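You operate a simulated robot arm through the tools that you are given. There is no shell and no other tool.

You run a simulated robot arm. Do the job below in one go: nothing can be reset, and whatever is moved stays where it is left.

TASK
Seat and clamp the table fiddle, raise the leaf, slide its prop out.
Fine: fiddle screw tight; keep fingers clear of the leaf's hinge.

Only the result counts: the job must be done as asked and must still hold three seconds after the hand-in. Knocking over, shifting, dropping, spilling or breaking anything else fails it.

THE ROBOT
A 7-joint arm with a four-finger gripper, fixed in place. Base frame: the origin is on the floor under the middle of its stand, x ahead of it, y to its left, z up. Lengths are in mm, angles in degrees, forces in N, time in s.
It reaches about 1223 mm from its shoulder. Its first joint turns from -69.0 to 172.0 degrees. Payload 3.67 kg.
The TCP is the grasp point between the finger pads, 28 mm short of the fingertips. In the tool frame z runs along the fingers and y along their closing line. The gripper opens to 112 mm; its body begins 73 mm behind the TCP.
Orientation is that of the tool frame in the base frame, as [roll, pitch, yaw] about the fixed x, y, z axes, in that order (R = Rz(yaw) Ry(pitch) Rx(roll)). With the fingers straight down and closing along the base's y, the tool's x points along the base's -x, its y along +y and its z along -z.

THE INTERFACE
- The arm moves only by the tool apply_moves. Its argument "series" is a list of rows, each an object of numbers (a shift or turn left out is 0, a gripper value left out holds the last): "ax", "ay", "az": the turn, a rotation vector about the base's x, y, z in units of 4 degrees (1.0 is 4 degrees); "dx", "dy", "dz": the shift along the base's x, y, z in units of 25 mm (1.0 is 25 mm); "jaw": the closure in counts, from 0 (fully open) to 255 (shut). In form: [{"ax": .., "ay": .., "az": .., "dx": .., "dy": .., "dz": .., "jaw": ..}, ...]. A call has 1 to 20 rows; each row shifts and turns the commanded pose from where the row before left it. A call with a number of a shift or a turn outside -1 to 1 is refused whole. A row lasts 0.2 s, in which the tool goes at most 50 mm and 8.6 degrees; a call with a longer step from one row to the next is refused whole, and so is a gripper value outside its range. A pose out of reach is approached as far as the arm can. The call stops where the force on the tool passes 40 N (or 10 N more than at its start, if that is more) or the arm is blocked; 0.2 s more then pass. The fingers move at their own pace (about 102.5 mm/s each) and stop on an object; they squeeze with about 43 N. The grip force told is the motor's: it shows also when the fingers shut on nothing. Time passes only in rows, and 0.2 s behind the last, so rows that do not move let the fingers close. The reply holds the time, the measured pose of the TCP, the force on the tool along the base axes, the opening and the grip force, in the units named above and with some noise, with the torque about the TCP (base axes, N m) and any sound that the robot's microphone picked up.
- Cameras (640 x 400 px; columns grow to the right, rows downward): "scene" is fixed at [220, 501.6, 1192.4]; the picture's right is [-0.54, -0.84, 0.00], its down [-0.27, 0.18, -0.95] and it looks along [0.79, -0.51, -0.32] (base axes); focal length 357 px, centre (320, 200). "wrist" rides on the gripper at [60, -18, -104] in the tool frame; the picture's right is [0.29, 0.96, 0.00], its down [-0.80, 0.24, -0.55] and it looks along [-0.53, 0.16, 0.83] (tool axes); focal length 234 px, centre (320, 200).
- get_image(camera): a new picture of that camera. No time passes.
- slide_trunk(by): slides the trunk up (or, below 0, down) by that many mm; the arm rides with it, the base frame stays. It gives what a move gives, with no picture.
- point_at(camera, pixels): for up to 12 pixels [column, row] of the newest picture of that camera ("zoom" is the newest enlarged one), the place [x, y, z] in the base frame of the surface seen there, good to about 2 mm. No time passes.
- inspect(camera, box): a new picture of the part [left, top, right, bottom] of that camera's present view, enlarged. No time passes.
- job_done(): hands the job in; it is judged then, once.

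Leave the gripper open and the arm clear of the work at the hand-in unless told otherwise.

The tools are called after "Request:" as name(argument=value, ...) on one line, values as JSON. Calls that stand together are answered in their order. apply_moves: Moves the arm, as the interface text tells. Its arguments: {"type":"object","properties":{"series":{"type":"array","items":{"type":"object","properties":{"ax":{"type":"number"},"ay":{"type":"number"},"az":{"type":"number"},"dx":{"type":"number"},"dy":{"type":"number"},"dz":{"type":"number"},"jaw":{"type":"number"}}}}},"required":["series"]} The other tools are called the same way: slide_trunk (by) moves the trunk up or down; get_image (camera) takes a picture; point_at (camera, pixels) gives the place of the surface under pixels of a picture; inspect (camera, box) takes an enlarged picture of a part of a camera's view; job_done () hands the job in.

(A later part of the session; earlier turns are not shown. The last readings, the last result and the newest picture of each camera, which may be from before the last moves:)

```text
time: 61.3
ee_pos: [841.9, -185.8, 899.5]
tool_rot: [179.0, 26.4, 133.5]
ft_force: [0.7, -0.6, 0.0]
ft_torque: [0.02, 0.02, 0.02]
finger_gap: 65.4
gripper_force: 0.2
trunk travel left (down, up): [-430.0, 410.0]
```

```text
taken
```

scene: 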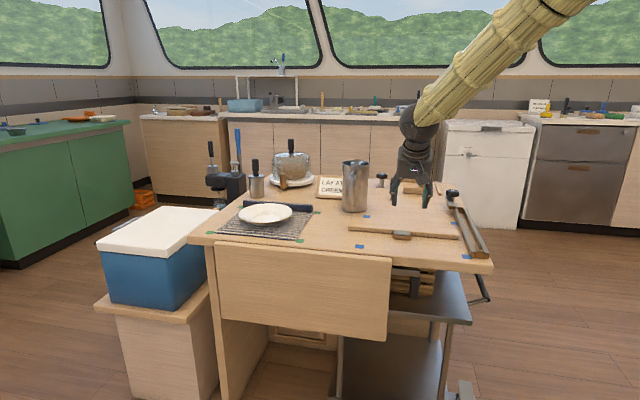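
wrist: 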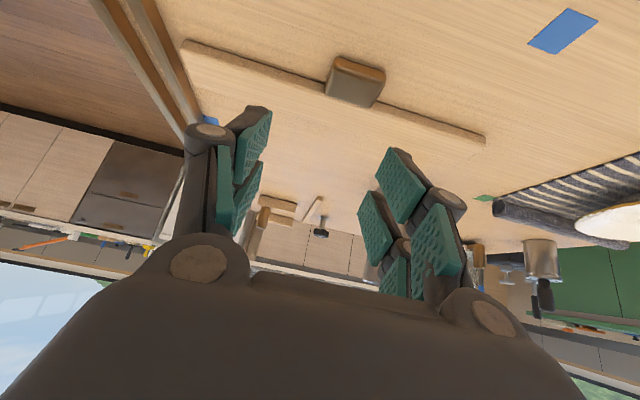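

The forearm is flatter now. Resuming the tilt toward 58° and correcting the small yaw and position drift.

Request:
apply_moves(series=[{"ax": -0.7, "ay": -0.7}, {"ax": -0.7, "ay": -0.7}, {"ax": -0.7, "ay": -0.7}, {"ax": -0.7, "ay": -0.7}, {"ax": -0.7, "ay": -0.7}, {"ax": -0.7, "ay": -0.7}, {"ax": -0.7, "ay": -0.7}, {"ax": -0.7, "ay": -0.7}, {}])

Request:
get_image(camera="scene")

```text
time: 63.5
ee_pos: [842.6, -227.6, 889.3]
tool_rot: [173.6, 54.0, 125.2]
ft_force: [0.2, 0.1, -0.5]
ft_torque: [0.03, 0.03, -0.01]
finger_gap: 65.9
gripper_force: 0.1
trunk travel left (down, up): [-430.0, 410.0]
stopped in row 9: the arm was blocked; the commanded pose is now the measured one
```

```text
taken
```

scene: 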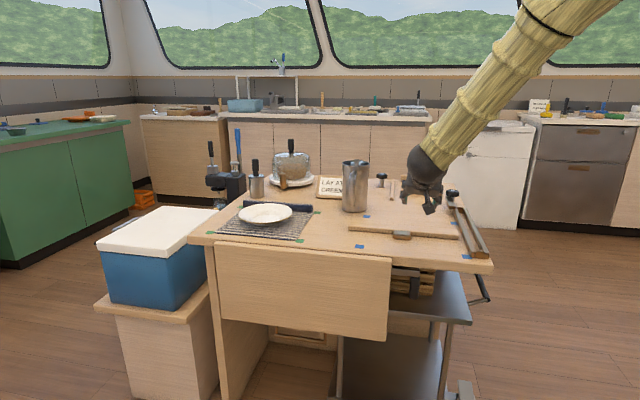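

The wrist cannot point that way with the forearm coming from this side. I have a better route:

1. Grip the block from straight above by its ends, and turn the board +90° flat.
2. Lay the board on top of the channel rails with the block overhanging the table's right edge.
3. Take the block there from the outside, tip the fiddle upright and drop it into the slot below.

First I'll level the hand over the block.

Request:
apply_moves(series=[{"dx": 0.0886, "dy": 0.0594, "ax": 0.669, "ay": 0.701, "az": 0.108}, {"dx": 0.0886, "dy": 0.0594, "ax": 0.669, "ay": 0.701, "az": 0.108}, {"dx": 0.0886, "dy": 0.0594, "ax": 0.669, "ay": 0.701, "az": 0.108}, {"dx": 0.0886, "dy": 0.0594, "ax": 0.669, "ay": 0.701, "az": 0.108}, {"dx": 0.0886, "dy": 0.0594, "ax": 0.669, "ay": 0.701, "az": 0.108}, {"dx": 0.0886, "dy": 0.0594, "ax": 0.669, "ay": 0.701, "az": 0.108}, {"dx": 0.0886, "dy": 0.0594, "ax": 0.669, "ay": 0.701, "az": 0.108}, {"dx": 0.0886, "dy": 0.0594, "ax": 0.669, "ay": 0.701, "az": 0.108}, {"dx": 0.0886, "dy": 0.0594, "ax": 0.669, "ay": 0.701, "az": 0.108}, {"dx": 0.0886, "dy": 0.0594, "ax": 0.669, "ay": 0.701, "az": 0.108}, {"dx": 0.0886, "dy": 0.0594, "ax": 0.669, "ay": 0.701, "az": 0.108}, {"dx": 0.0886, "dy": 0.0594, "ax": 0.669, "ay": 0.701, "az": 0.108}, {"dx": 0.0886, "dy": 0.0594, "ax": 0.669, "ay": 0.701, "az": 0.108}, {"dx": 0.0886, "dy": 0.0594, "ax": 0.669, "ay": 0.701, "az": 0.108}, {}])

Request:
get_image(camera="wrist")

```text
time: 66.7
ee_pos: [873.8, -201.8, 892.0]
tool_rot: [180.0, 0.2, 135.3]
ft_force: [-0.1, 0.2, 0.0]
ft_torque: [-0.02, 0.01, -0.02]
finger_gap: 65.8
gripper_force: 0.1
trunk travel left (down, up): [-430.0, 410.0]
```

```text
taken
```

wrist: 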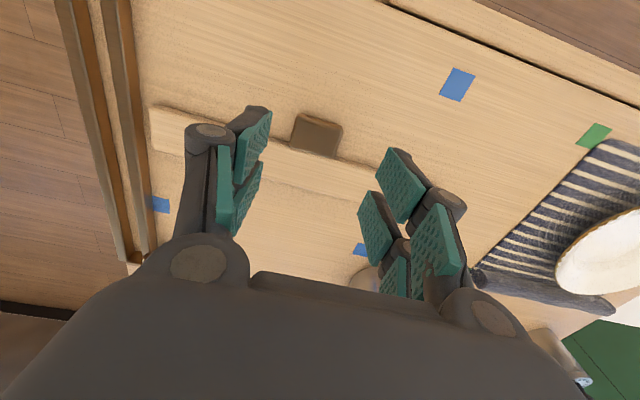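

The hand is level again above the block. I'll measure the block in this closer view.

Request:
inspect(camera="wrist", box=[260, 90, 380, 190])

Request:
point_at(camera="zoom", pixels=[[200, 100], [320, 150]])

```text
4.00 times, centred on (320, 140) of wrist
```

zoom: 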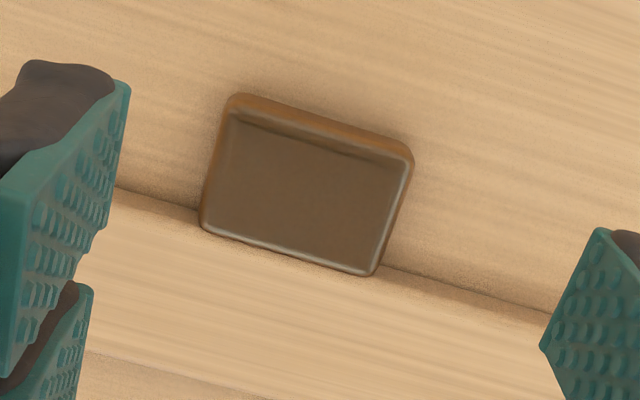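

```text
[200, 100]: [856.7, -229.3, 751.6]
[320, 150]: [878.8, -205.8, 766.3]
```

Request:
point_at(camera="zoom", pixels=[[235, 110], [240, 100], [405, 170], [400, 155], [375, 265], [210, 225], [203, 220], [380, 268], [150, 215], [450, 300], [300, 280], [500, 340]])

```text
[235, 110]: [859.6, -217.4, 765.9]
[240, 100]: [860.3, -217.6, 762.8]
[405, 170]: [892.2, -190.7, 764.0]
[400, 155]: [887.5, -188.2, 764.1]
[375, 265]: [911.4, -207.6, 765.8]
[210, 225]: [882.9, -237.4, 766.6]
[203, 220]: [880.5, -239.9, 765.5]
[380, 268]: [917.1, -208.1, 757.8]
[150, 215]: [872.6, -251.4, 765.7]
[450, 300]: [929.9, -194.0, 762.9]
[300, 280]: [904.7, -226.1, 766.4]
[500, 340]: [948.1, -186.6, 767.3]
```

The block spans u -453 to -497 and v 760 to 793. I'll centre on it, keep the fingers' far edge just short of the board (v≤792), go down to tips ≈753 and close.

Request:
apply_moves(series=[{"dx": 0.092, "dy": -0.132, "az": -0.06}, {"dz": -0.9}, {"dz": -0.9}, {"dz": -0.9}, {"dz": -0.9}, {"dz": -0.5}, {"dz": -0.28}, {}])

Request:
get_image(camera="wrist")

Request:
inspect(camera="scene", box=[340, 180, 480, 260])

```text
time: 68.5
ee_pos: [876.0, -206.5, 782.1]
tool_rot: [179.8, 0.3, 135.0]
ft_force: [-0.2, -0.4, 0.2]
ft_torque: [-0.01, -0.01, 0.0]
finger_gap: 65.7
gripper_force: 0.1
trunk travel left (down, up): [-430.0, 410.0]
```

```text
taken
```

wrist: 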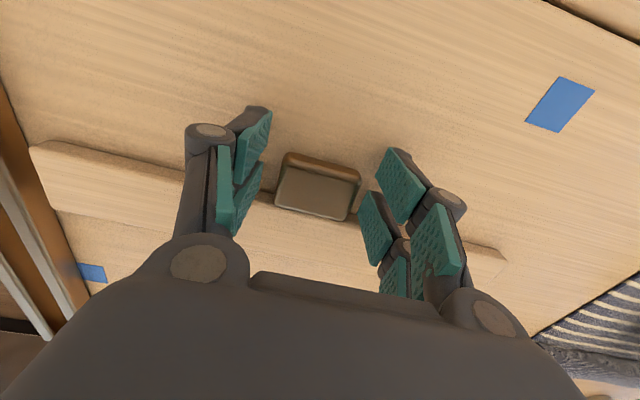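

```text
4.57 times, centred on (410, 220) of scene
```

zoom: 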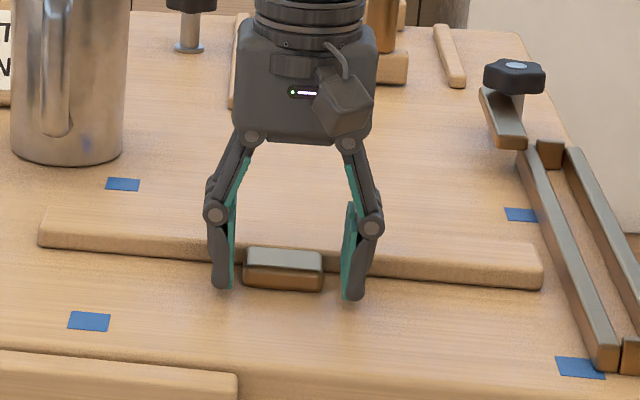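

The fingers straddle the block's ends. Closing on it.

Request:
apply_moves(series=[{"jaw": 140}, {"jaw": 160}, {"jaw": 255}, {}, {}])

Request:
inspect(camera="scene", box=[340, 180, 480, 260])

```text
time: 69.7
ee_pos: [875.9, -205.3, 781.7]
tool_rot: [179.9, 0.2, 135.0]
ft_force: [1.2, 0.6, 1.2]
ft_torque: [-0.06, -0.04, 0.05]
finger_gap: 49.4
gripper_force: 43.2
trunk travel left (down, up): [-430.0, 410.0]
```

```text
4.57 times, centred on (410, 220) of scene
```

zoom: 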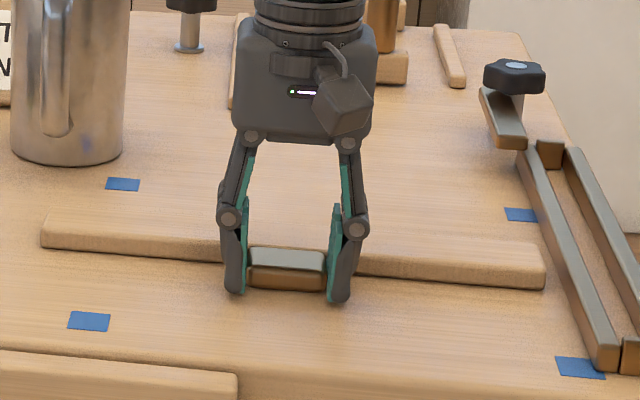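

Gripped at 49 mm and 43 N. Lifting 12 mm slowly to test the hold.

Request:
apply_moves(series=[{"dz": 0.12}, {"dz": 0.12}, {"dz": 0.12}, {"dz": 0.12}, {}, {}])

Request:
inspect(camera="scene", box=[340, 180, 480, 260])

```text
time: 71.1
ee_pos: [875.2, -205.1, 793.9]
tool_rot: [179.9, 0.4, 135.0]
ft_force: [0.0, 0.2, -1.6]
ft_torque: [0.05, 0.04, 0.01]
finger_gap: 49.4
gripper_force: 43.3
trunk travel left (down, up): [-430.0, 410.0]
```

```text
4.57 times, centred on (410, 220) of scene
```

zoom: 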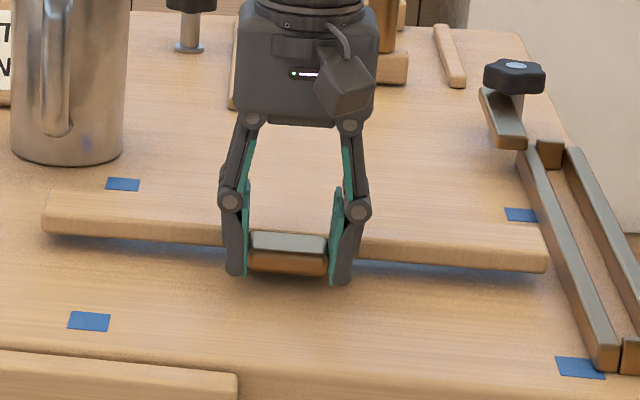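

It holds level. Before carrying it to the rails I'll check the black bar outside the table's right edge (scene (480,285) to (489,300)), because the hand will work near there.

Request:
get_image(camera="scene")

Request:
point_at(camera="scene", pixels=[[476, 279], [481, 287], [487, 298], [489, 300], [480, 303], [470, 305], [470, 320], [460, 290], [440, 300], [430, 280], [453, 193], [400, 227]])

Request:
inspect(camera="scene", box=[420, 180, 520, 330])

```text
taken
```

scene: 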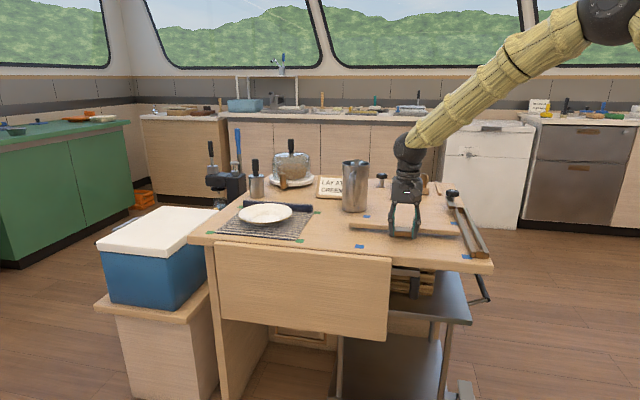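

```text
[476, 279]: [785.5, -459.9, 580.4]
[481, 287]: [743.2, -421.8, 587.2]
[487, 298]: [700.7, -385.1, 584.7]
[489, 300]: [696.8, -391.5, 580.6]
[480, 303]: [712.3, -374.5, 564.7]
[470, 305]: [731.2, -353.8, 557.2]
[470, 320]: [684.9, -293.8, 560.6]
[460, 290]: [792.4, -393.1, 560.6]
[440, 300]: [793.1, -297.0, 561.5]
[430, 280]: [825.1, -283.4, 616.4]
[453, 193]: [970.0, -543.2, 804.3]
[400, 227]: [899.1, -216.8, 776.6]
```

```text
2.67 times, centred on (470, 255) of scene
```

zoom: 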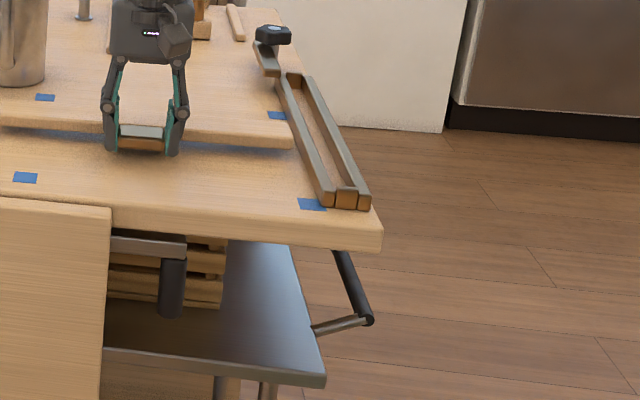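

The bar is far below (z≈580), so it's no conflict. Now I'll lift 20 mm more, then turn +90° while carrying over the rails. The board will stop short of the clamp arm (board end at v≈966, arm tip at v≈990).

Request:
apply_moves(series=[{"dz": 0.27}, {"dz": 0.27}, {"dz": 0.27}, {"dx": -0.1, "dy": -0.15, "az": 0.4}, {"dx": -0.2424, "dy": -0.3607, "az": 0.96}, {"dx": -0.2424, "dy": -0.3607, "az": 0.96}, {"dx": -0.2424, "dy": -0.3607, "az": 0.96}, {"dx": -0.2424, "dy": -0.3607, "az": 0.96}, {"dx": -0.2424, "dy": -0.3607, "az": 0.96}, {"dx": -0.2424, "dy": -0.3607, "az": 0.96}, {"dx": -0.2424, "dy": -0.3607, "az": 0.96}, {"dx": -0.2424, "dy": -0.3607, "az": 0.96}])

Request:
inspect(camera="scene", box=[340, 160, 520, 280])

```text
time: 73.7
ee_pos: [824.2, -283.4, 814.6]
tool_rot: [179.9, 0.3, 167.4]
ft_force: [-0.3, 0.4, -2.1]
ft_torque: [-0.01, 0.07, -0.02]
finger_gap: 49.4
gripper_force: 43.5
trunk travel left (down, up): [-430.0, 410.0]
```

```text
3.33 times, centred on (430, 220) of scene
```

zoom: 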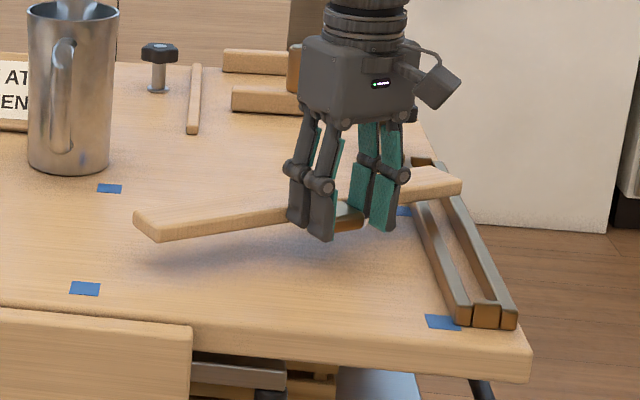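

Holding level. Continuing the turn and carry to the rails.

Request:
apply_moves(series=[{"dx": -0.2357, "dy": -0.3443, "az": 0.96}, {"dx": -0.2357, "dy": -0.3443, "az": 0.96}, {"dx": -0.2357, "dy": -0.3443, "az": 0.96}, {"dx": -0.2357, "dy": -0.3443, "az": 0.96}, {"dx": -0.2357, "dy": -0.3443, "az": 0.96}, {"dx": -0.2357, "dy": -0.3443, "az": 0.96}, {"dx": -0.2357, "dy": -0.3443, "az": 0.96}, {"dx": -0.2357, "dy": -0.3443, "az": 0.96}, {"dx": -0.2357, "dy": -0.3443, "az": 0.96}, {"dx": -0.2357, "dy": -0.3443, "az": 0.96}, {"dx": -0.2357, "dy": -0.3443, "az": 0.96}, {"dx": -0.2357, "dy": -0.3443, "az": 0.96}, {"dx": -0.2357, "dy": -0.3443, "az": 0.96}, {"dx": -0.2357, "dy": -0.3443, "az": 0.96}, {"dx": -0.2357, "dy": -0.3443, "az": 0.96}, {}])

Request:
inspect(camera="scene", box=[380, 160, 540, 280])

Request:
get_image(camera="wrist")

```text
time: 77.1
ee_pos: [736.6, -411.0, 813.2]
tool_rot: [179.8, 0.3, -135.0]
ft_force: [-0.6, 0.6, -2.0]
ft_torque: [-0.08, 0.05, -0.03]
finger_gap: 49.1
gripper_force: 42.9
trunk travel left (down, up): [-430.0, 410.0]
```

```text
3.33 times, centred on (460, 220) of scene
```

zoom: 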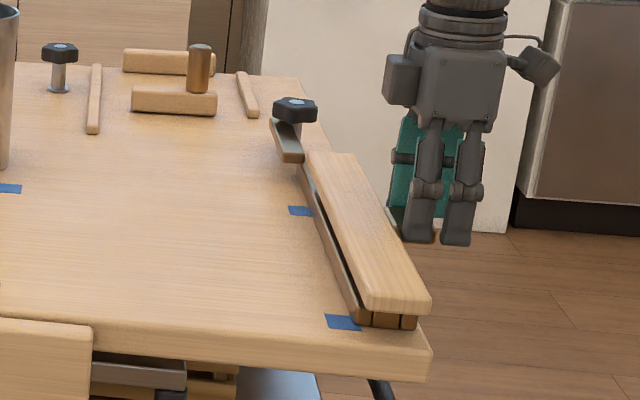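

```text
taken
```

wrist: 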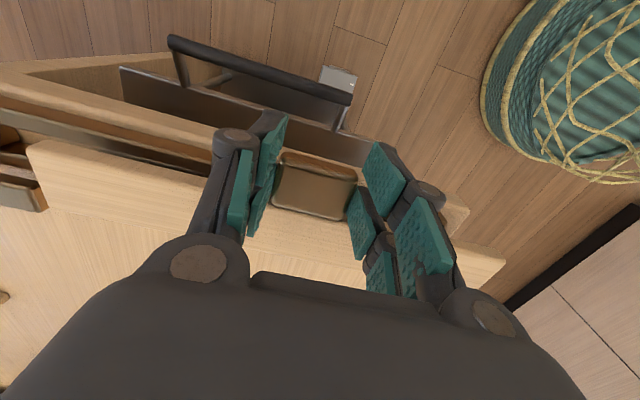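

The board is over the rails. I'll measure its edges against the rails before lowering.

Request:
point_at(camera="wrist", pixels=[[60, 150], [60, 175], [60, 205], [150, 172], [150, 200], [40, 160], [450, 240], [470, 265], [500, 262], [100, 140], [100, 120], [45, 185]])

Request:
inspect(camera="scene", box=[430, 190, 510, 270])

Request:
point_at(camera="zoom", pixels=[[170, 100], [260, 100], [200, 200], [300, 200], [330, 300], [430, 300], [350, 340], [300, 280], [240, 150], [330, 200], [370, 330], [440, 330]])

```text
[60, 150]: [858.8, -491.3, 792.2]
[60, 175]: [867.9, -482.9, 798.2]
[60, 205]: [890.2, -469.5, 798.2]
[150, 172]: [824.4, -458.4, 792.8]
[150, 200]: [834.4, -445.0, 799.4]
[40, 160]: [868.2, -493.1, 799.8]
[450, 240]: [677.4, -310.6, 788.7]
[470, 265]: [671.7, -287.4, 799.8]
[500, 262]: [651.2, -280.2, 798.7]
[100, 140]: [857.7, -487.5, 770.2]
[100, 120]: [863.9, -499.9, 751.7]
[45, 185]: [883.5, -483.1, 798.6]
```

```text
5.00 times, centred on (470, 230) of scene
```

zoom: 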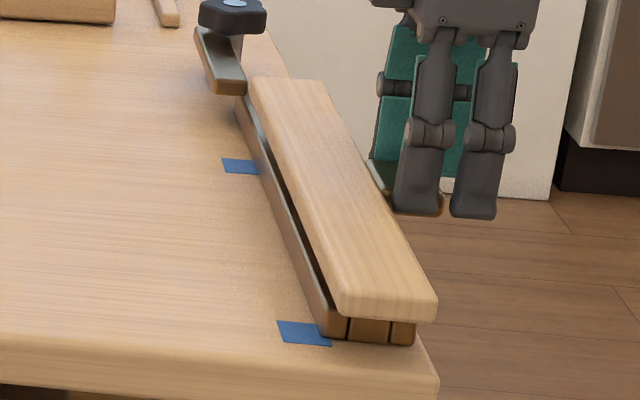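

```text
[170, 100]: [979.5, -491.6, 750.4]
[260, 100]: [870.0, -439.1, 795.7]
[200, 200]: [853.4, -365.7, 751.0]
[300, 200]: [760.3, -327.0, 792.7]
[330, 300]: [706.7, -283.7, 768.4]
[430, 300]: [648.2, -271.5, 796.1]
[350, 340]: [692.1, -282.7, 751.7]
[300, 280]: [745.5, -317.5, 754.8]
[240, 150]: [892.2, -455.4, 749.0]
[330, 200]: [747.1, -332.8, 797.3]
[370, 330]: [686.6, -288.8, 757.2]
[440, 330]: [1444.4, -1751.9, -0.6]
```

The board spans u -259 to -305, centred over the rails, with its bottom at z≈782. Lowering gently until it rests.

Request:
apply_moves(series=[{"dz": -0.1}, {"dz": -0.1}, {"dz": -0.1}, {"dz": -0.08}, {}])

Request:
inspect(camera="scene", box=[430, 190, 510, 270])

```text
time: 78.3
ee_pos: [736.1, -411.5, 804.9]
tool_rot: [179.9, 0.3, -135.0]
ft_force: [-0.3, -0.5, -2.6]
ft_torque: [-0.08, 0.07, -0.04]
finger_gap: 49.3
gripper_force: 43.1
trunk travel left (down, up): [-430.0, 410.0]
```

```text
5.00 times, centred on (470, 230) of scene
```

zoom: 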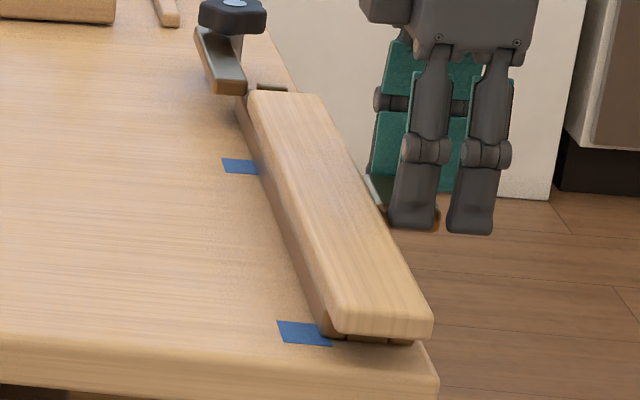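

Request:
apply_moves(series=[{"dz": -0.07}, {"dz": -0.07}, {"dz": -0.06}, {}])

Request:
inspect(camera="scene", box=[430, 190, 510, 270])

```text
time: 79.3
ee_pos: [736.4, -410.8, 802.4]
tool_rot: [-179.9, 0.6, -135.0]
ft_force: [6.8, -6.6, 22.6]
ft_torque: [0.56, -0.65, -0.24]
finger_gap: 49.2
gripper_force: 42.7
trunk travel left (down, up): [-430.0, 410.0]
```

```text
5.00 times, centred on (470, 230) of scene
```

zoom: 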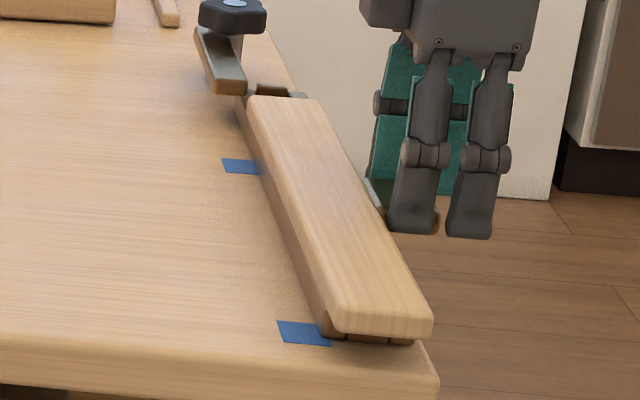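

It rests (22 N up). I'll ease off a little, open, and rise clear.

Request:
apply_moves(series=[{"dz": 0.1}, {"jaw": 150}, {"jaw": 110}, {}, {"dz": 0.4}, {"dz": 0.8}, {"dz": 0.8}, {"dz": 0.8}, {"dz": 0.8}])

Request:
inspect(camera="scene", box=[430, 180, 530, 280])

Request:
get_image(camera="wrist")

```text
time: 81.3
ee_pos: [735.8, -410.9, 892.6]
tool_rot: [179.9, 0.4, -135.1]
ft_force: [0.0, 0.2, -0.4]
ft_torque: [0.01, -0.04, -0.01]
finger_gap: 63.8
gripper_force: 0.0
trunk travel left (down, up): [-430.0, 410.0]
```

```text
4.00 times, centred on (480, 230) of scene
```

zoom: 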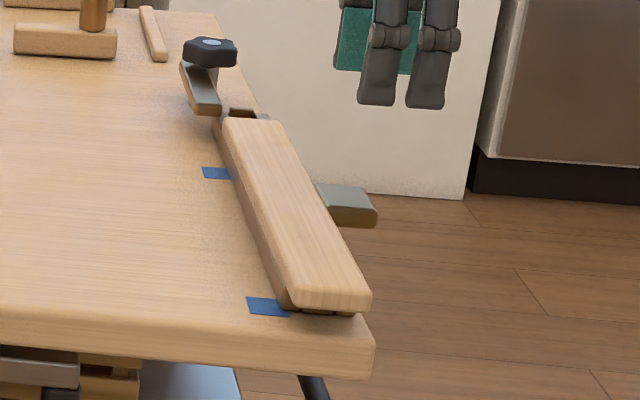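

```text
taken
```

wrist: 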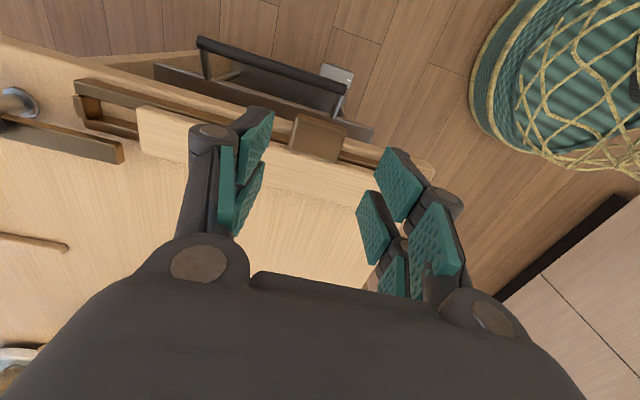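

The fiddle rests on the rails with the block overhanging the right edge, as planned. Next I'll move the hand outboard and turn it: yaw back -90°, then pitch so the fingers point horizontally toward the table.

Request:
apply_moves(series=[{"dx": -0.132, "dy": -0.134, "az": -0.978}, {"dx": -0.132, "dy": -0.134, "az": -0.978}, {"dx": -0.132, "dy": -0.134, "az": -0.978}, {"dx": -0.132, "dy": -0.134, "az": -0.978}, {"dx": -0.132, "dy": -0.134, "az": -0.978}, {"dx": -0.132, "dy": -0.134, "az": -0.978}, {"dx": -0.132, "dy": -0.134, "az": -0.978}, {"dx": -0.132, "dy": -0.134, "az": -0.978}, {"dx": -0.132, "dy": -0.134, "az": -0.978}, {"dx": -0.132, "dy": -0.134, "az": -0.978}, {"dx": -0.132, "dy": -0.134, "az": -0.978}, {"dx": -0.132, "dy": -0.134, "az": -0.978}, {"dx": -0.132, "dy": -0.134, "az": -0.978}, {"dx": -0.132, "dy": -0.134, "az": -0.978}, {"dx": -0.132, "dy": -0.134, "az": -0.978}, {"dx": -0.132, "dy": -0.134, "az": -0.978}, {"dx": -0.132, "dy": -0.134, "az": -0.978}, {"dx": -0.132, "dy": -0.134, "az": -0.978}, {"dx": -0.132, "dy": -0.134, "az": -0.978}, {"dx": -0.132, "dy": -0.134, "az": -0.978}])

Request:
apply_moves(series=[{"dx": -0.132, "dy": -0.134, "az": -0.978}, {"dx": -0.132, "dy": -0.134, "az": -0.978}, {"dx": -0.132, "dy": -0.134, "az": -0.978}, {"ax": 0.69, "ay": -0.69}, {"ax": 0.69, "ay": -0.69}, {"ax": 0.69, "ay": -0.69}, {"ax": 0.69, "ay": -0.69}, {"ax": 0.69, "ay": -0.69}, {"ax": 0.69, "ay": -0.69}, {"ax": 0.69, "ay": -0.69}, {"ax": 0.69, "ay": -0.69}, {"ax": 0.69, "ay": -0.69}, {"ax": 0.69, "ay": -0.69}, {}])

Request:
get_image(camera="scene")

Request:
get_image(camera="wrist")

```text
time: 85.5
ee_pos: [670.8, -479.4, 892.3]
tool_rot: [179.9, 0.4, 146.5]
ft_force: [-0.2, 0.5, -0.3]
ft_torque: [0.01, 0.01, 0.0]
finger_gap: 63.6
gripper_force: 0.1
trunk travel left (down, up): [-430.0, 410.0]
```

```text
time: 88.5
ee_pos: [659.3, -489.5, 892.0]
tool_rot: [140.9, 0.3, 134.8]
ft_force: [-1.0, -0.8, -0.3]
ft_torque: [-0.02, 0.01, -0.02]
finger_gap: 63.6
gripper_force: 0.1
trunk travel left (down, up): [-430.0, 410.0]
```

```text
taken
```

scene: 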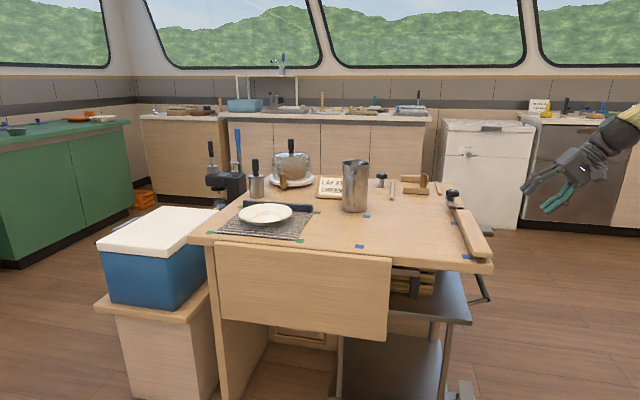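

```text
taken
```

wrist: 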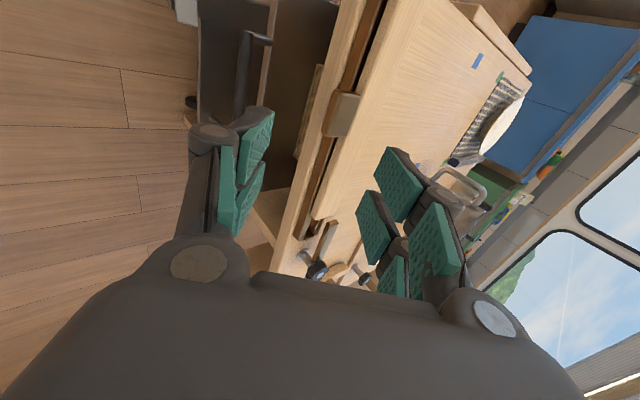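

The tilt works well on this side. Continuing to horizontal.

Request:
apply_moves(series=[{"ax": 0.69, "ay": -0.69}, {"ax": 0.69, "ay": -0.69}, {"ax": 0.69, "ay": -0.69}, {"ax": 0.69, "ay": -0.69}, {"ax": 0.69, "ay": -0.69}, {"ax": 0.69, "ay": -0.69}, {"ax": 0.69, "ay": -0.69}, {"ax": 0.69, "ay": -0.69}, {"ax": 0.69, "ay": -0.69}, {"ax": 0.69, "ay": -0.69}, {"ax": 0.69, "ay": -0.69}, {"ax": 0.69, "ay": -0.69}, {"ax": 0.69, "ay": -0.69}, {}])

Request:
get_image(camera="scene")

Request:
get_image(camera="wrist")

```text
time: 91.5
ee_pos: [660.1, -489.8, 892.8]
tool_rot: [90.1, 0.0, 134.7]
ft_force: [0.3, -0.2, -0.4]
ft_torque: [-0.01, 0.02, 0.02]
finger_gap: 63.7
gripper_force: 0.1
trunk travel left (down, up): [-430.0, 410.0]
```

```text
taken
```

scene: 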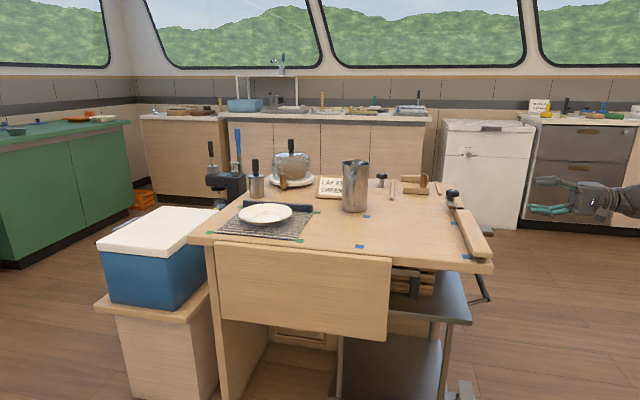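

```text
taken
```

wrist: 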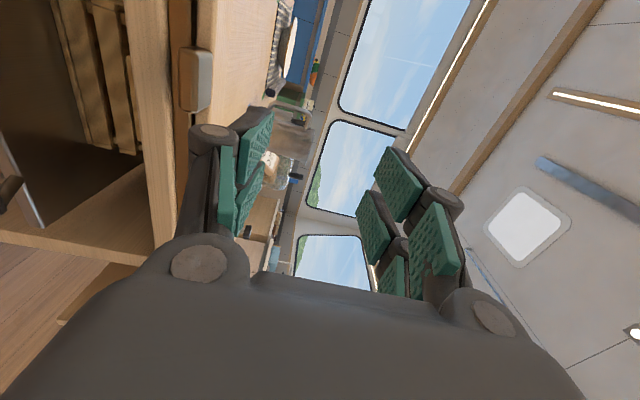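

Horizontal now. I'll measure the overhanging block's position and height from both views.

Request:
inspect(camera="scene", box=[440, 200, 510, 270])

Request:
point_at(camera="zoom", pixels=[[400, 170], [430, 165], [460, 185], [440, 190], [380, 150], [440, 205], [150, 60], [230, 60], [350, 300], [270, 320], [250, 150], [200, 150]])

Request:
point_at(camera="wrist", pixels=[[205, 60], [205, 100], [195, 80], [212, 80], [185, 80], [180, 60], [180, 105], [170, 80], [200, 50], [200, 108], [178, 150], [178, 30]])

```text
5.71 times, centred on (475, 235) of scene
```

zoom: 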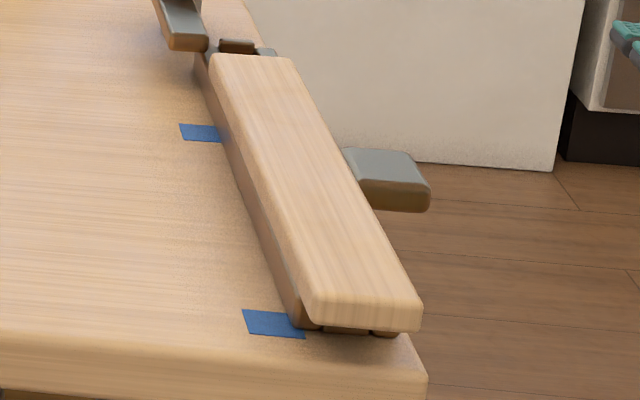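

```text
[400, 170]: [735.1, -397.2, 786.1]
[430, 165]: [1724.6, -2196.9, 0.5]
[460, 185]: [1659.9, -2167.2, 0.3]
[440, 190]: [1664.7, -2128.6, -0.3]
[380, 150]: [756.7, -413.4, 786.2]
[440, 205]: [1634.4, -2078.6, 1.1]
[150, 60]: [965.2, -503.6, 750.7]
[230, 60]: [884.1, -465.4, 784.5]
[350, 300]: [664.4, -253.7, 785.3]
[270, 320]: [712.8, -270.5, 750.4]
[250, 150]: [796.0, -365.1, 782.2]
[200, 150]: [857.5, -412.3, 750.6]
```

```text
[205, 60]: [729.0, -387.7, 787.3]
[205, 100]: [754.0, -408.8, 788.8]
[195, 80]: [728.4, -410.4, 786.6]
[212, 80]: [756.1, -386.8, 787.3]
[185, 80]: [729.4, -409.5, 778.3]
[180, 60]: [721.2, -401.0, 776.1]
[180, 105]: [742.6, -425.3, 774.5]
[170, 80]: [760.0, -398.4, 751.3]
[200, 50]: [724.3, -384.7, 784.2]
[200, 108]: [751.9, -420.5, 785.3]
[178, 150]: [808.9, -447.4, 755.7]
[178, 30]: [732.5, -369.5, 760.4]
```

The block's top is at z≈787 and it's about 15.6 mm thick, so its mid-height is ≈779. It spans v 784–830 with the tip at u≈-225. I'll lower the hand outboard to that height with the fingers narrowed to about 40 mm, then approach to within 25 mm and check.

Request:
apply_moves(series=[{"dz": -0.914, "jaw": 165}, {"dz": -0.914}, {"dz": -0.914}, {"dz": -0.914}, {"dz": -0.914}, {}, {"dx": 0.526, "dy": 0.606}, {"dx": 0.526, "dy": 0.606}, {"dx": 0.526, "dy": 0.606}, {"dx": 0.526, "dy": 0.606}, {}])

Request:
inspect(camera="scene", box=[440, 180, 560, 280])

Request:
get_image(camera="wrist")

```text
time: 93.9
ee_pos: [712.0, -429.0, 777.2]
tool_rot: [90.1, -0.1, 134.7]
ft_force: [-0.4, -0.7, -0.5]
ft_torque: [0.0, 0.01, 0.01]
finger_gap: 39.4
gripper_force: 0.0
trunk travel left (down, up): [-430.0, 410.0]
```

```text
4.00 times, centred on (500, 230) of scene
```

zoom: 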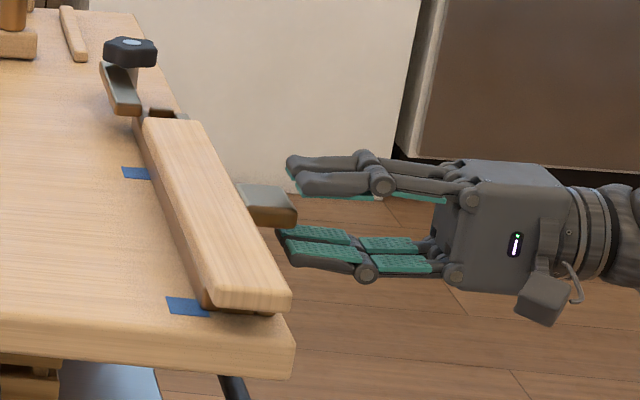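

```text
taken
```

wrist: 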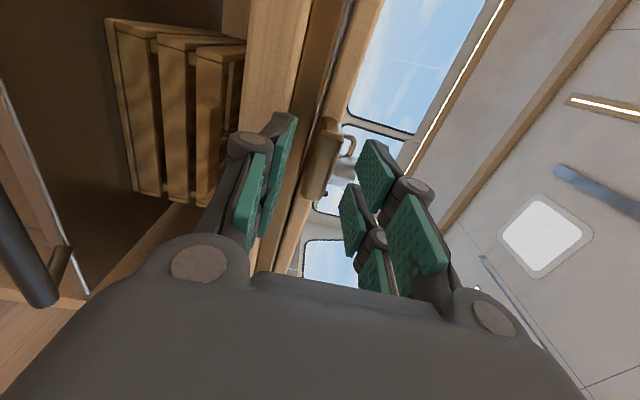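

The fingers are lined up above and below the block. Advancing the last 26 mm and closing.

Request:
apply_moves(series=[{"dx": 0.25, "dy": 0.25, "dz": 0.05}, {"dx": 0.25, "dy": 0.25}, {"dx": 0.236, "dy": 0.236}, {}, {"jaw": 200}, {"jaw": 225}, {"jaw": 255}, {}, {}])

Request:
inspect(camera="scene", box=[440, 180, 560, 280])

Request:
get_image(camera="wrist")

```text
time: 95.9
ee_pos: [731.5, -409.6, 780.2]
tool_rot: [90.1, 0.1, 134.7]
ft_force: [1.4, -1.5, 3.3]
ft_torque: [0.47, 0.3, 0.02]
finger_gap: 16.1
gripper_force: 42.5
trunk travel left (down, up): [-430.0, 410.0]
```

```text
4.00 times, centred on (500, 230) of scene
```

zoom: 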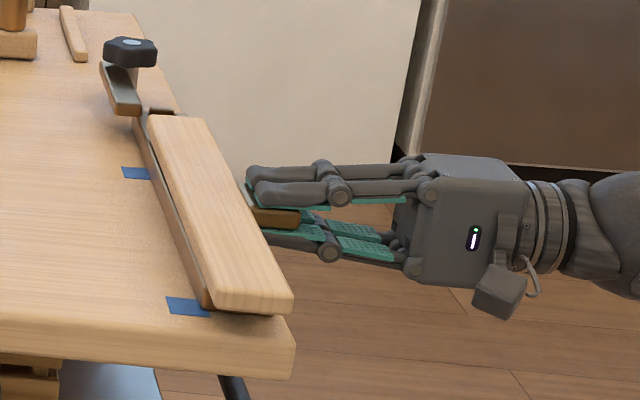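

```text
taken
```

wrist: 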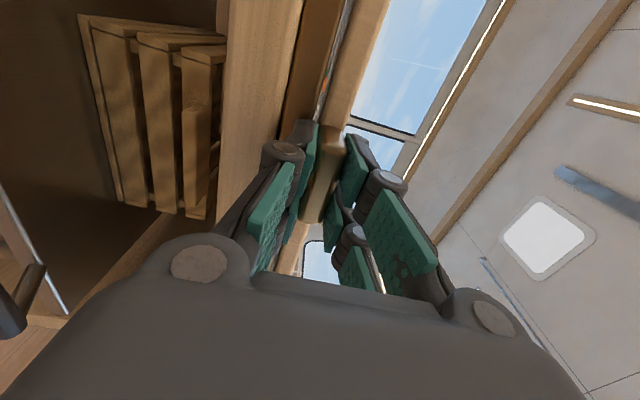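

Gripped at 16.1 mm on the block only, with tips short of the board. Lifting slowly by 80 mm while keeping it flat, then checking.

Request:
apply_moves(series=[{"dz": 0.2}, {"dz": 0.3}, {"dz": 0.4}, {"dz": 0.4}, {"dz": 0.4}, {"dz": 0.4}, {"dz": 0.4}, {"dz": 0.4}, {"dz": 0.3}, {}])

Request:
inspect(camera="scene", box=[420, 140, 560, 270])

```text
time: 98.1
ee_pos: [732.7, -410.7, 859.6]
tool_rot: [90.0, -0.1, 134.7]
ft_force: [-0.4, 0.5, -2.2]
ft_torque: [-0.09, 0.08, -0.01]
finger_gap: 15.6
gripper_force: 42.8
trunk travel left (down, up): [-430.0, 410.0]
```

```text
3.08 times, centred on (490, 205) of scene
```

zoom: 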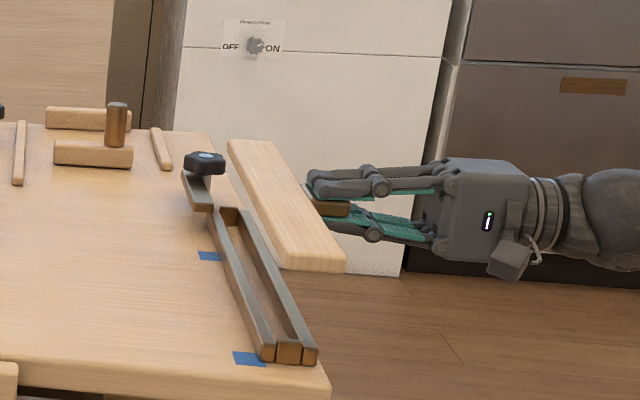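

Held well. Now I'll slowly rotate the hand about the v-axis back toward fingers-down, turning the block upward, still outside the rails.

Request:
apply_moves(series=[{"ax": -0.3, "ay": 0.3}, {"ax": -0.45, "ay": 0.45}, {"ax": -0.5, "ay": 0.5}, {"ax": -0.5, "ay": 0.5}, {"ax": -0.5, "ay": 0.5}, {"ax": -0.5, "ay": 0.5}, {"ax": -0.5, "ay": 0.5}, {"ax": -0.5, "ay": 0.5}, {"ax": -0.5, "ay": 0.5}, {"ax": -0.5, "ay": 0.5}, {"ax": -0.5, "ay": 0.5}, {"ax": -0.5, "ay": 0.5}, {"ax": -0.5, "ay": 0.5}, {"ax": -0.5, "ay": 0.5}, {"ax": -0.5, "ay": 0.5}, {"ax": -0.5, "ay": 0.5}])

Request:
inspect(camera="scene", box=[420, 140, 560, 270])

```text
time: 101.5
ee_pos: [731.0, -410.6, 858.9]
tool_rot: [134.1, 0.2, 134.9]
ft_force: [0.6, 0.1, -2.0]
ft_torque: [-0.04, 0.06, 0.03]
finger_gap: 15.7
gripper_force: 42.6
trunk travel left (down, up): [-430.0, 410.0]
```

```text
3.08 times, centred on (490, 205) of scene
```

zoom: 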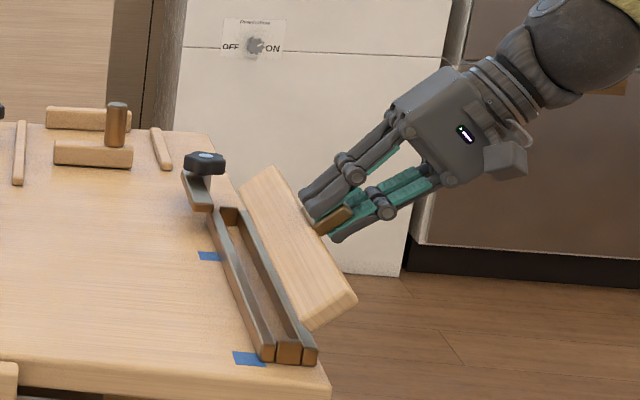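

Halfway and solid. Continuing to fingers-down.

Request:
apply_moves(series=[{"ax": -0.5, "ay": 0.5}, {"ax": -0.5, "ay": 0.5}, {"ax": -0.5, "ay": 0.5}, {"ax": -0.5, "ay": 0.5}, {"ax": -0.5, "ay": 0.5}, {"ax": -0.5, "ay": 0.5}, {"ax": -0.5, "ay": 0.5}, {"ax": -0.5, "ay": 0.5}, {"ax": -0.5, "ay": 0.5}, {"ax": -0.5, "ay": 0.5}, {"ax": -0.5, "ay": 0.5}, {"ax": -0.5, "ay": 0.5}, {"ax": -0.5, "ay": 0.5}, {"ax": -0.5, "ay": 0.5}, {"ax": -0.5, "ay": 0.5}, {"ax": -0.5, "ay": 0.5}, {"ax": -0.114, "ay": 0.114}, {}])

Request:
inspect(camera="scene", box=[420, 140, 560, 270])

Request:
get_image(camera="wrist")

```text
time: 105.3
ee_pos: [731.6, -409.3, 857.8]
tool_rot: [179.9, 0.3, 134.9]
ft_force: [0.6, 0.1, -2.9]
ft_torque: [0.0, -0.04, -0.01]
finger_gap: 15.5
gripper_force: 42.9
trunk travel left (down, up): [-430.0, 410.0]
```

```text
3.08 times, centred on (490, 205) of scene
```

zoom: 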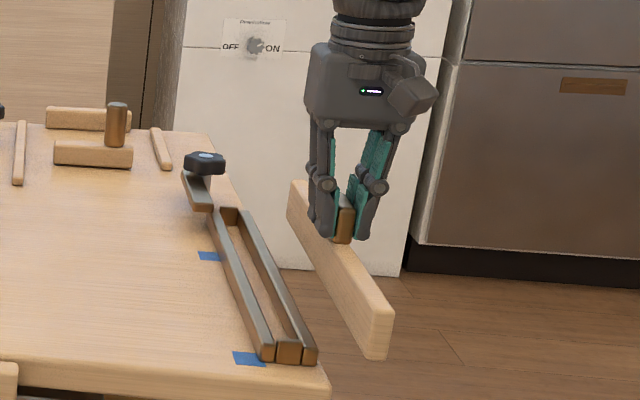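

```text
taken
```

wrist: 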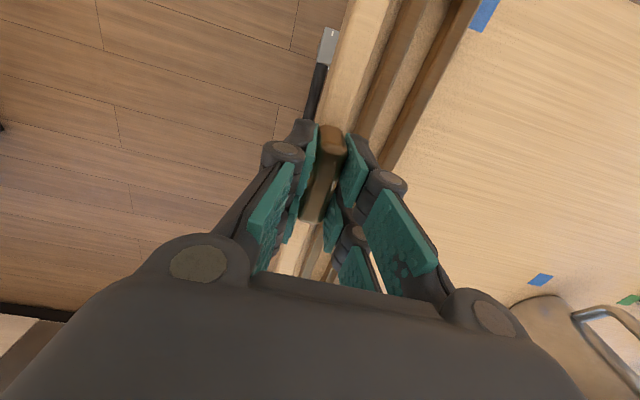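

The fiddle is upright in the grip. I'll measure its yaw and level before moving it over the slot.

Request:
inspect(camera="scene", box=[470, 190, 560, 260])

Request:
point_at(camera="zoom", pixels=[[110, 50], [118, 48], [140, 110], [270, 250], [330, 320], [360, 330], [390, 325], [360, 390], [385, 385], [290, 270], [320, 250], [105, 90]])

Request:
inspect(camera="wrist", box=[300, 0, 400, 150])

Request:
point_at(camera="zoom", pixels=[[280, 50], [300, 50], [320, 50], [270, 100], [250, 150], [290, 150], [240, 200], [280, 200], [300, 30], [340, 30], [330, 100], [310, 100]])

```text
5.71 times, centred on (515, 225) of scene
```

zoom: 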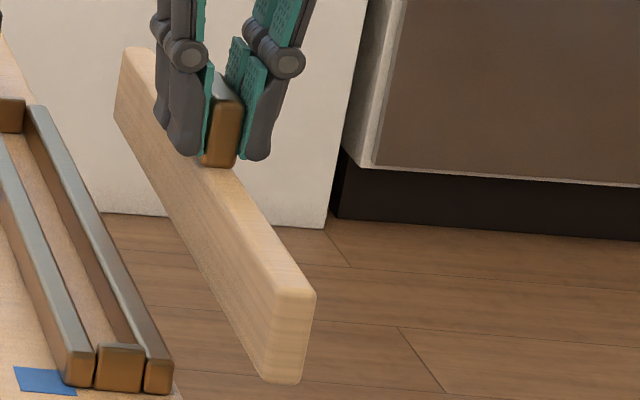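

```text
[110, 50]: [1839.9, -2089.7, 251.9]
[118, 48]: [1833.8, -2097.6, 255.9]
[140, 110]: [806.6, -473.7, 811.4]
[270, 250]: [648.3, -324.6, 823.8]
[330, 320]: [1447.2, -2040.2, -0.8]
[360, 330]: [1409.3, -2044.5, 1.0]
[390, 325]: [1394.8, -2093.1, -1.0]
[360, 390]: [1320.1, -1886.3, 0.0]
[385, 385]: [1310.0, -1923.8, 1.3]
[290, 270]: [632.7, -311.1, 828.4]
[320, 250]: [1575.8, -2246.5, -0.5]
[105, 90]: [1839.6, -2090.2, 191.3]
```

```text
2.67 times, centred on (350, 75) of wrist
```

zoom: 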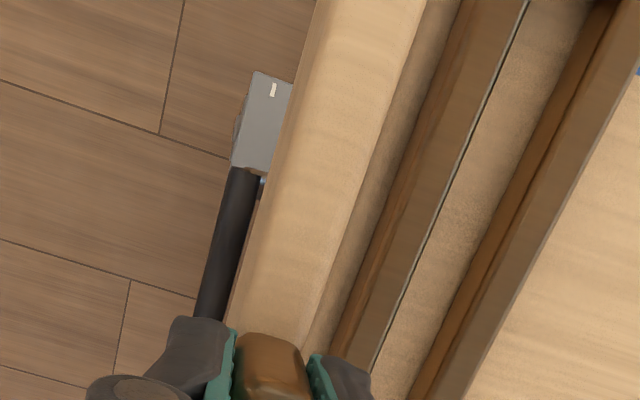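

```text
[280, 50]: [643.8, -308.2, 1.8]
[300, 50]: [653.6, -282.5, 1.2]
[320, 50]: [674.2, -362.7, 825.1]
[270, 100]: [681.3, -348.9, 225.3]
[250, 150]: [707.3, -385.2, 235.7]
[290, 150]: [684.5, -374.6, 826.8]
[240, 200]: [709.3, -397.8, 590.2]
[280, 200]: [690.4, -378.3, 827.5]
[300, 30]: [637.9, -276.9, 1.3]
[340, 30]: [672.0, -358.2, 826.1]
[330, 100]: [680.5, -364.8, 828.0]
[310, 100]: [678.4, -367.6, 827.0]
```

Request:
point_at(camera="zoom", pixels=[[310, 60], [316, 60], [392, 60], [400, 60], [265, 230], [270, 230], [338, 230], [344, 230], [355, 60], [305, 230], [250, 300], [315, 300]])

Request:
inspect(camera="scene", box=[470, 190, 560, 260])

Request:
point_at(camera="zoom", pixels=[[130, 60], [150, 80], [260, 220], [285, 280], [270, 290], [300, 290], [240, 230], [200, 200], [125, 100], [265, 365], [230, 180], [280, 240]])

```text
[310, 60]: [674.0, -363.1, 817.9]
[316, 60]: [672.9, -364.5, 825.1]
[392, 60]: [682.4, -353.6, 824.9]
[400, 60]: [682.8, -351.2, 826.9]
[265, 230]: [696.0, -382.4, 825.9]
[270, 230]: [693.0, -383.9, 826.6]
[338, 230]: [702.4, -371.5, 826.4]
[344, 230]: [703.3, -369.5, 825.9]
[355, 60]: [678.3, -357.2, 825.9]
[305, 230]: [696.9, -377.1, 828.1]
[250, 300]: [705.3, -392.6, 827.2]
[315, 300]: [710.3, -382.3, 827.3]
```

```text
5.71 times, centred on (515, 225) of scene
```

zoom: 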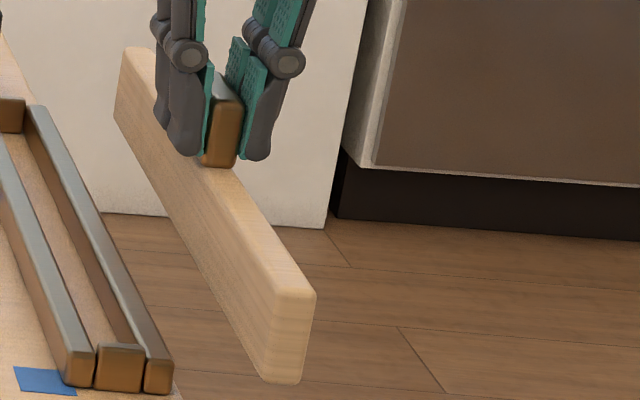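

```text
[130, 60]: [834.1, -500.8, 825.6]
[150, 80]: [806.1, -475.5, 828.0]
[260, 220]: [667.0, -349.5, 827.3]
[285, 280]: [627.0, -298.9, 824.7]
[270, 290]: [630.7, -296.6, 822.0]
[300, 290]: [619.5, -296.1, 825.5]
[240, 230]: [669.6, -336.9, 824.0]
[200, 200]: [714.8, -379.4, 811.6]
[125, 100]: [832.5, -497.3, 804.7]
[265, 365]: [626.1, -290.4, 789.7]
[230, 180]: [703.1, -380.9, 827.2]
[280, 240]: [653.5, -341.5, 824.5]
```

The fiddle is level and parallel to the slot within about 0.2°, centred at u≈-227.5, v≈803.7. I'll shift it over the slot's centre (Δu=-52, Δv=+56, i.e. dx≈+76, dy≈-3), raised slightly to clear the end blocks.

Request:
apply_moves(series=[{"dz": 0.25}, {"dx": 0.2}, {"dx": 0.3, "dy": -0.011}, {"dx": 0.3, "dy": -0.011}, {"dx": 0.32, "dy": -0.011}, {"dx": 0.32, "dy": -0.011}, {"dx": 0.32, "dy": -0.011}, {"dx": 0.32, "dy": -0.011}, {"dx": 0.32, "dy": -0.011}, {"dx": 0.3, "dy": -0.011}, {"dx": 0.2, "dy": -0.011}, {"dx": 0.15, "dy": -0.011}, {"dx": 0.09, "dy": -0.011}, {}])

Request:
get_image(camera="wrist")

Request:
inspect(camera="scene", box=[430, 170, 530, 270])

```text
time: 108.3
ee_pos: [810.0, -413.4, 864.3]
tool_rot: [179.9, 0.4, 135.0]
ft_force: [-0.8, 0.4, -0.5]
ft_torque: [0.04, 0.01, -0.02]
finger_gap: 15.8
gripper_force: 43.3
trunk travel left (down, up): [-430.0, 410.0]
```

```text
taken
```

wrist: 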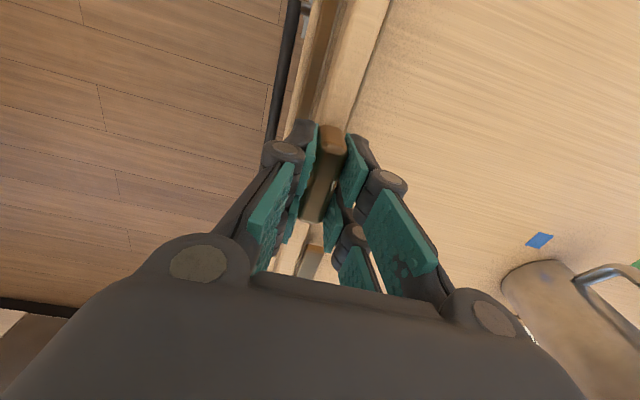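

```text
4.00 times, centred on (480, 220) of scene
```

zoom: 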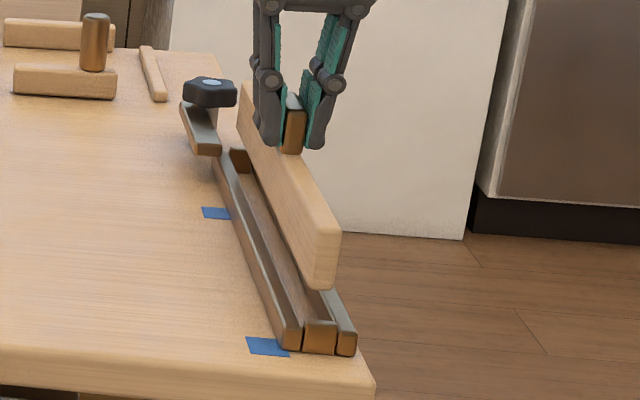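

I'm slightly past the target. I'll measure the board's edges against the slot in this view.

Request:
inspect(camera="wrist", box=[280, 0, 400, 130])

Request:
point_at(camera="zoom", pixels=[[330, 100], [200, 100]])

Request:
inspect(camera="scene", box=[450, 180, 530, 270])

Request:
point_at(camera="zoom", pixels=[[170, 80], [200, 120], [320, 220], [370, 230], [345, 290], [375, 285], [300, 260], [280, 300], [330, 330], [395, 360], [340, 215], [250, 200]])

```text
3.08 times, centred on (340, 65) of wrist
```

zoom: 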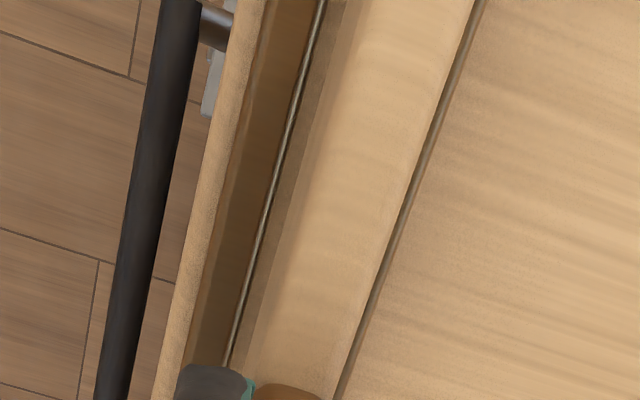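

```text
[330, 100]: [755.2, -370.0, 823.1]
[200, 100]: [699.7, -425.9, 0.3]
```

```text
4.44 times, centred on (490, 225) of scene
```

zoom: 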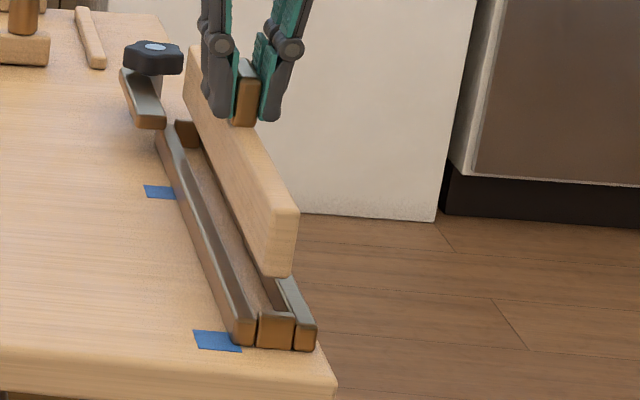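

```text
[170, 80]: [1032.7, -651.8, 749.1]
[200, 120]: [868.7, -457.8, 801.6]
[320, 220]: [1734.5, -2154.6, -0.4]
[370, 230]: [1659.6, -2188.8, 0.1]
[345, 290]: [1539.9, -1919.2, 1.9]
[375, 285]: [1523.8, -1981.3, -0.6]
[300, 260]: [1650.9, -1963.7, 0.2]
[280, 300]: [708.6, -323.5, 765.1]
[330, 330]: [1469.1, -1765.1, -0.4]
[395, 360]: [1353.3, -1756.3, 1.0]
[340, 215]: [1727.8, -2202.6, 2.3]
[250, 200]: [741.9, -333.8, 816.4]
```

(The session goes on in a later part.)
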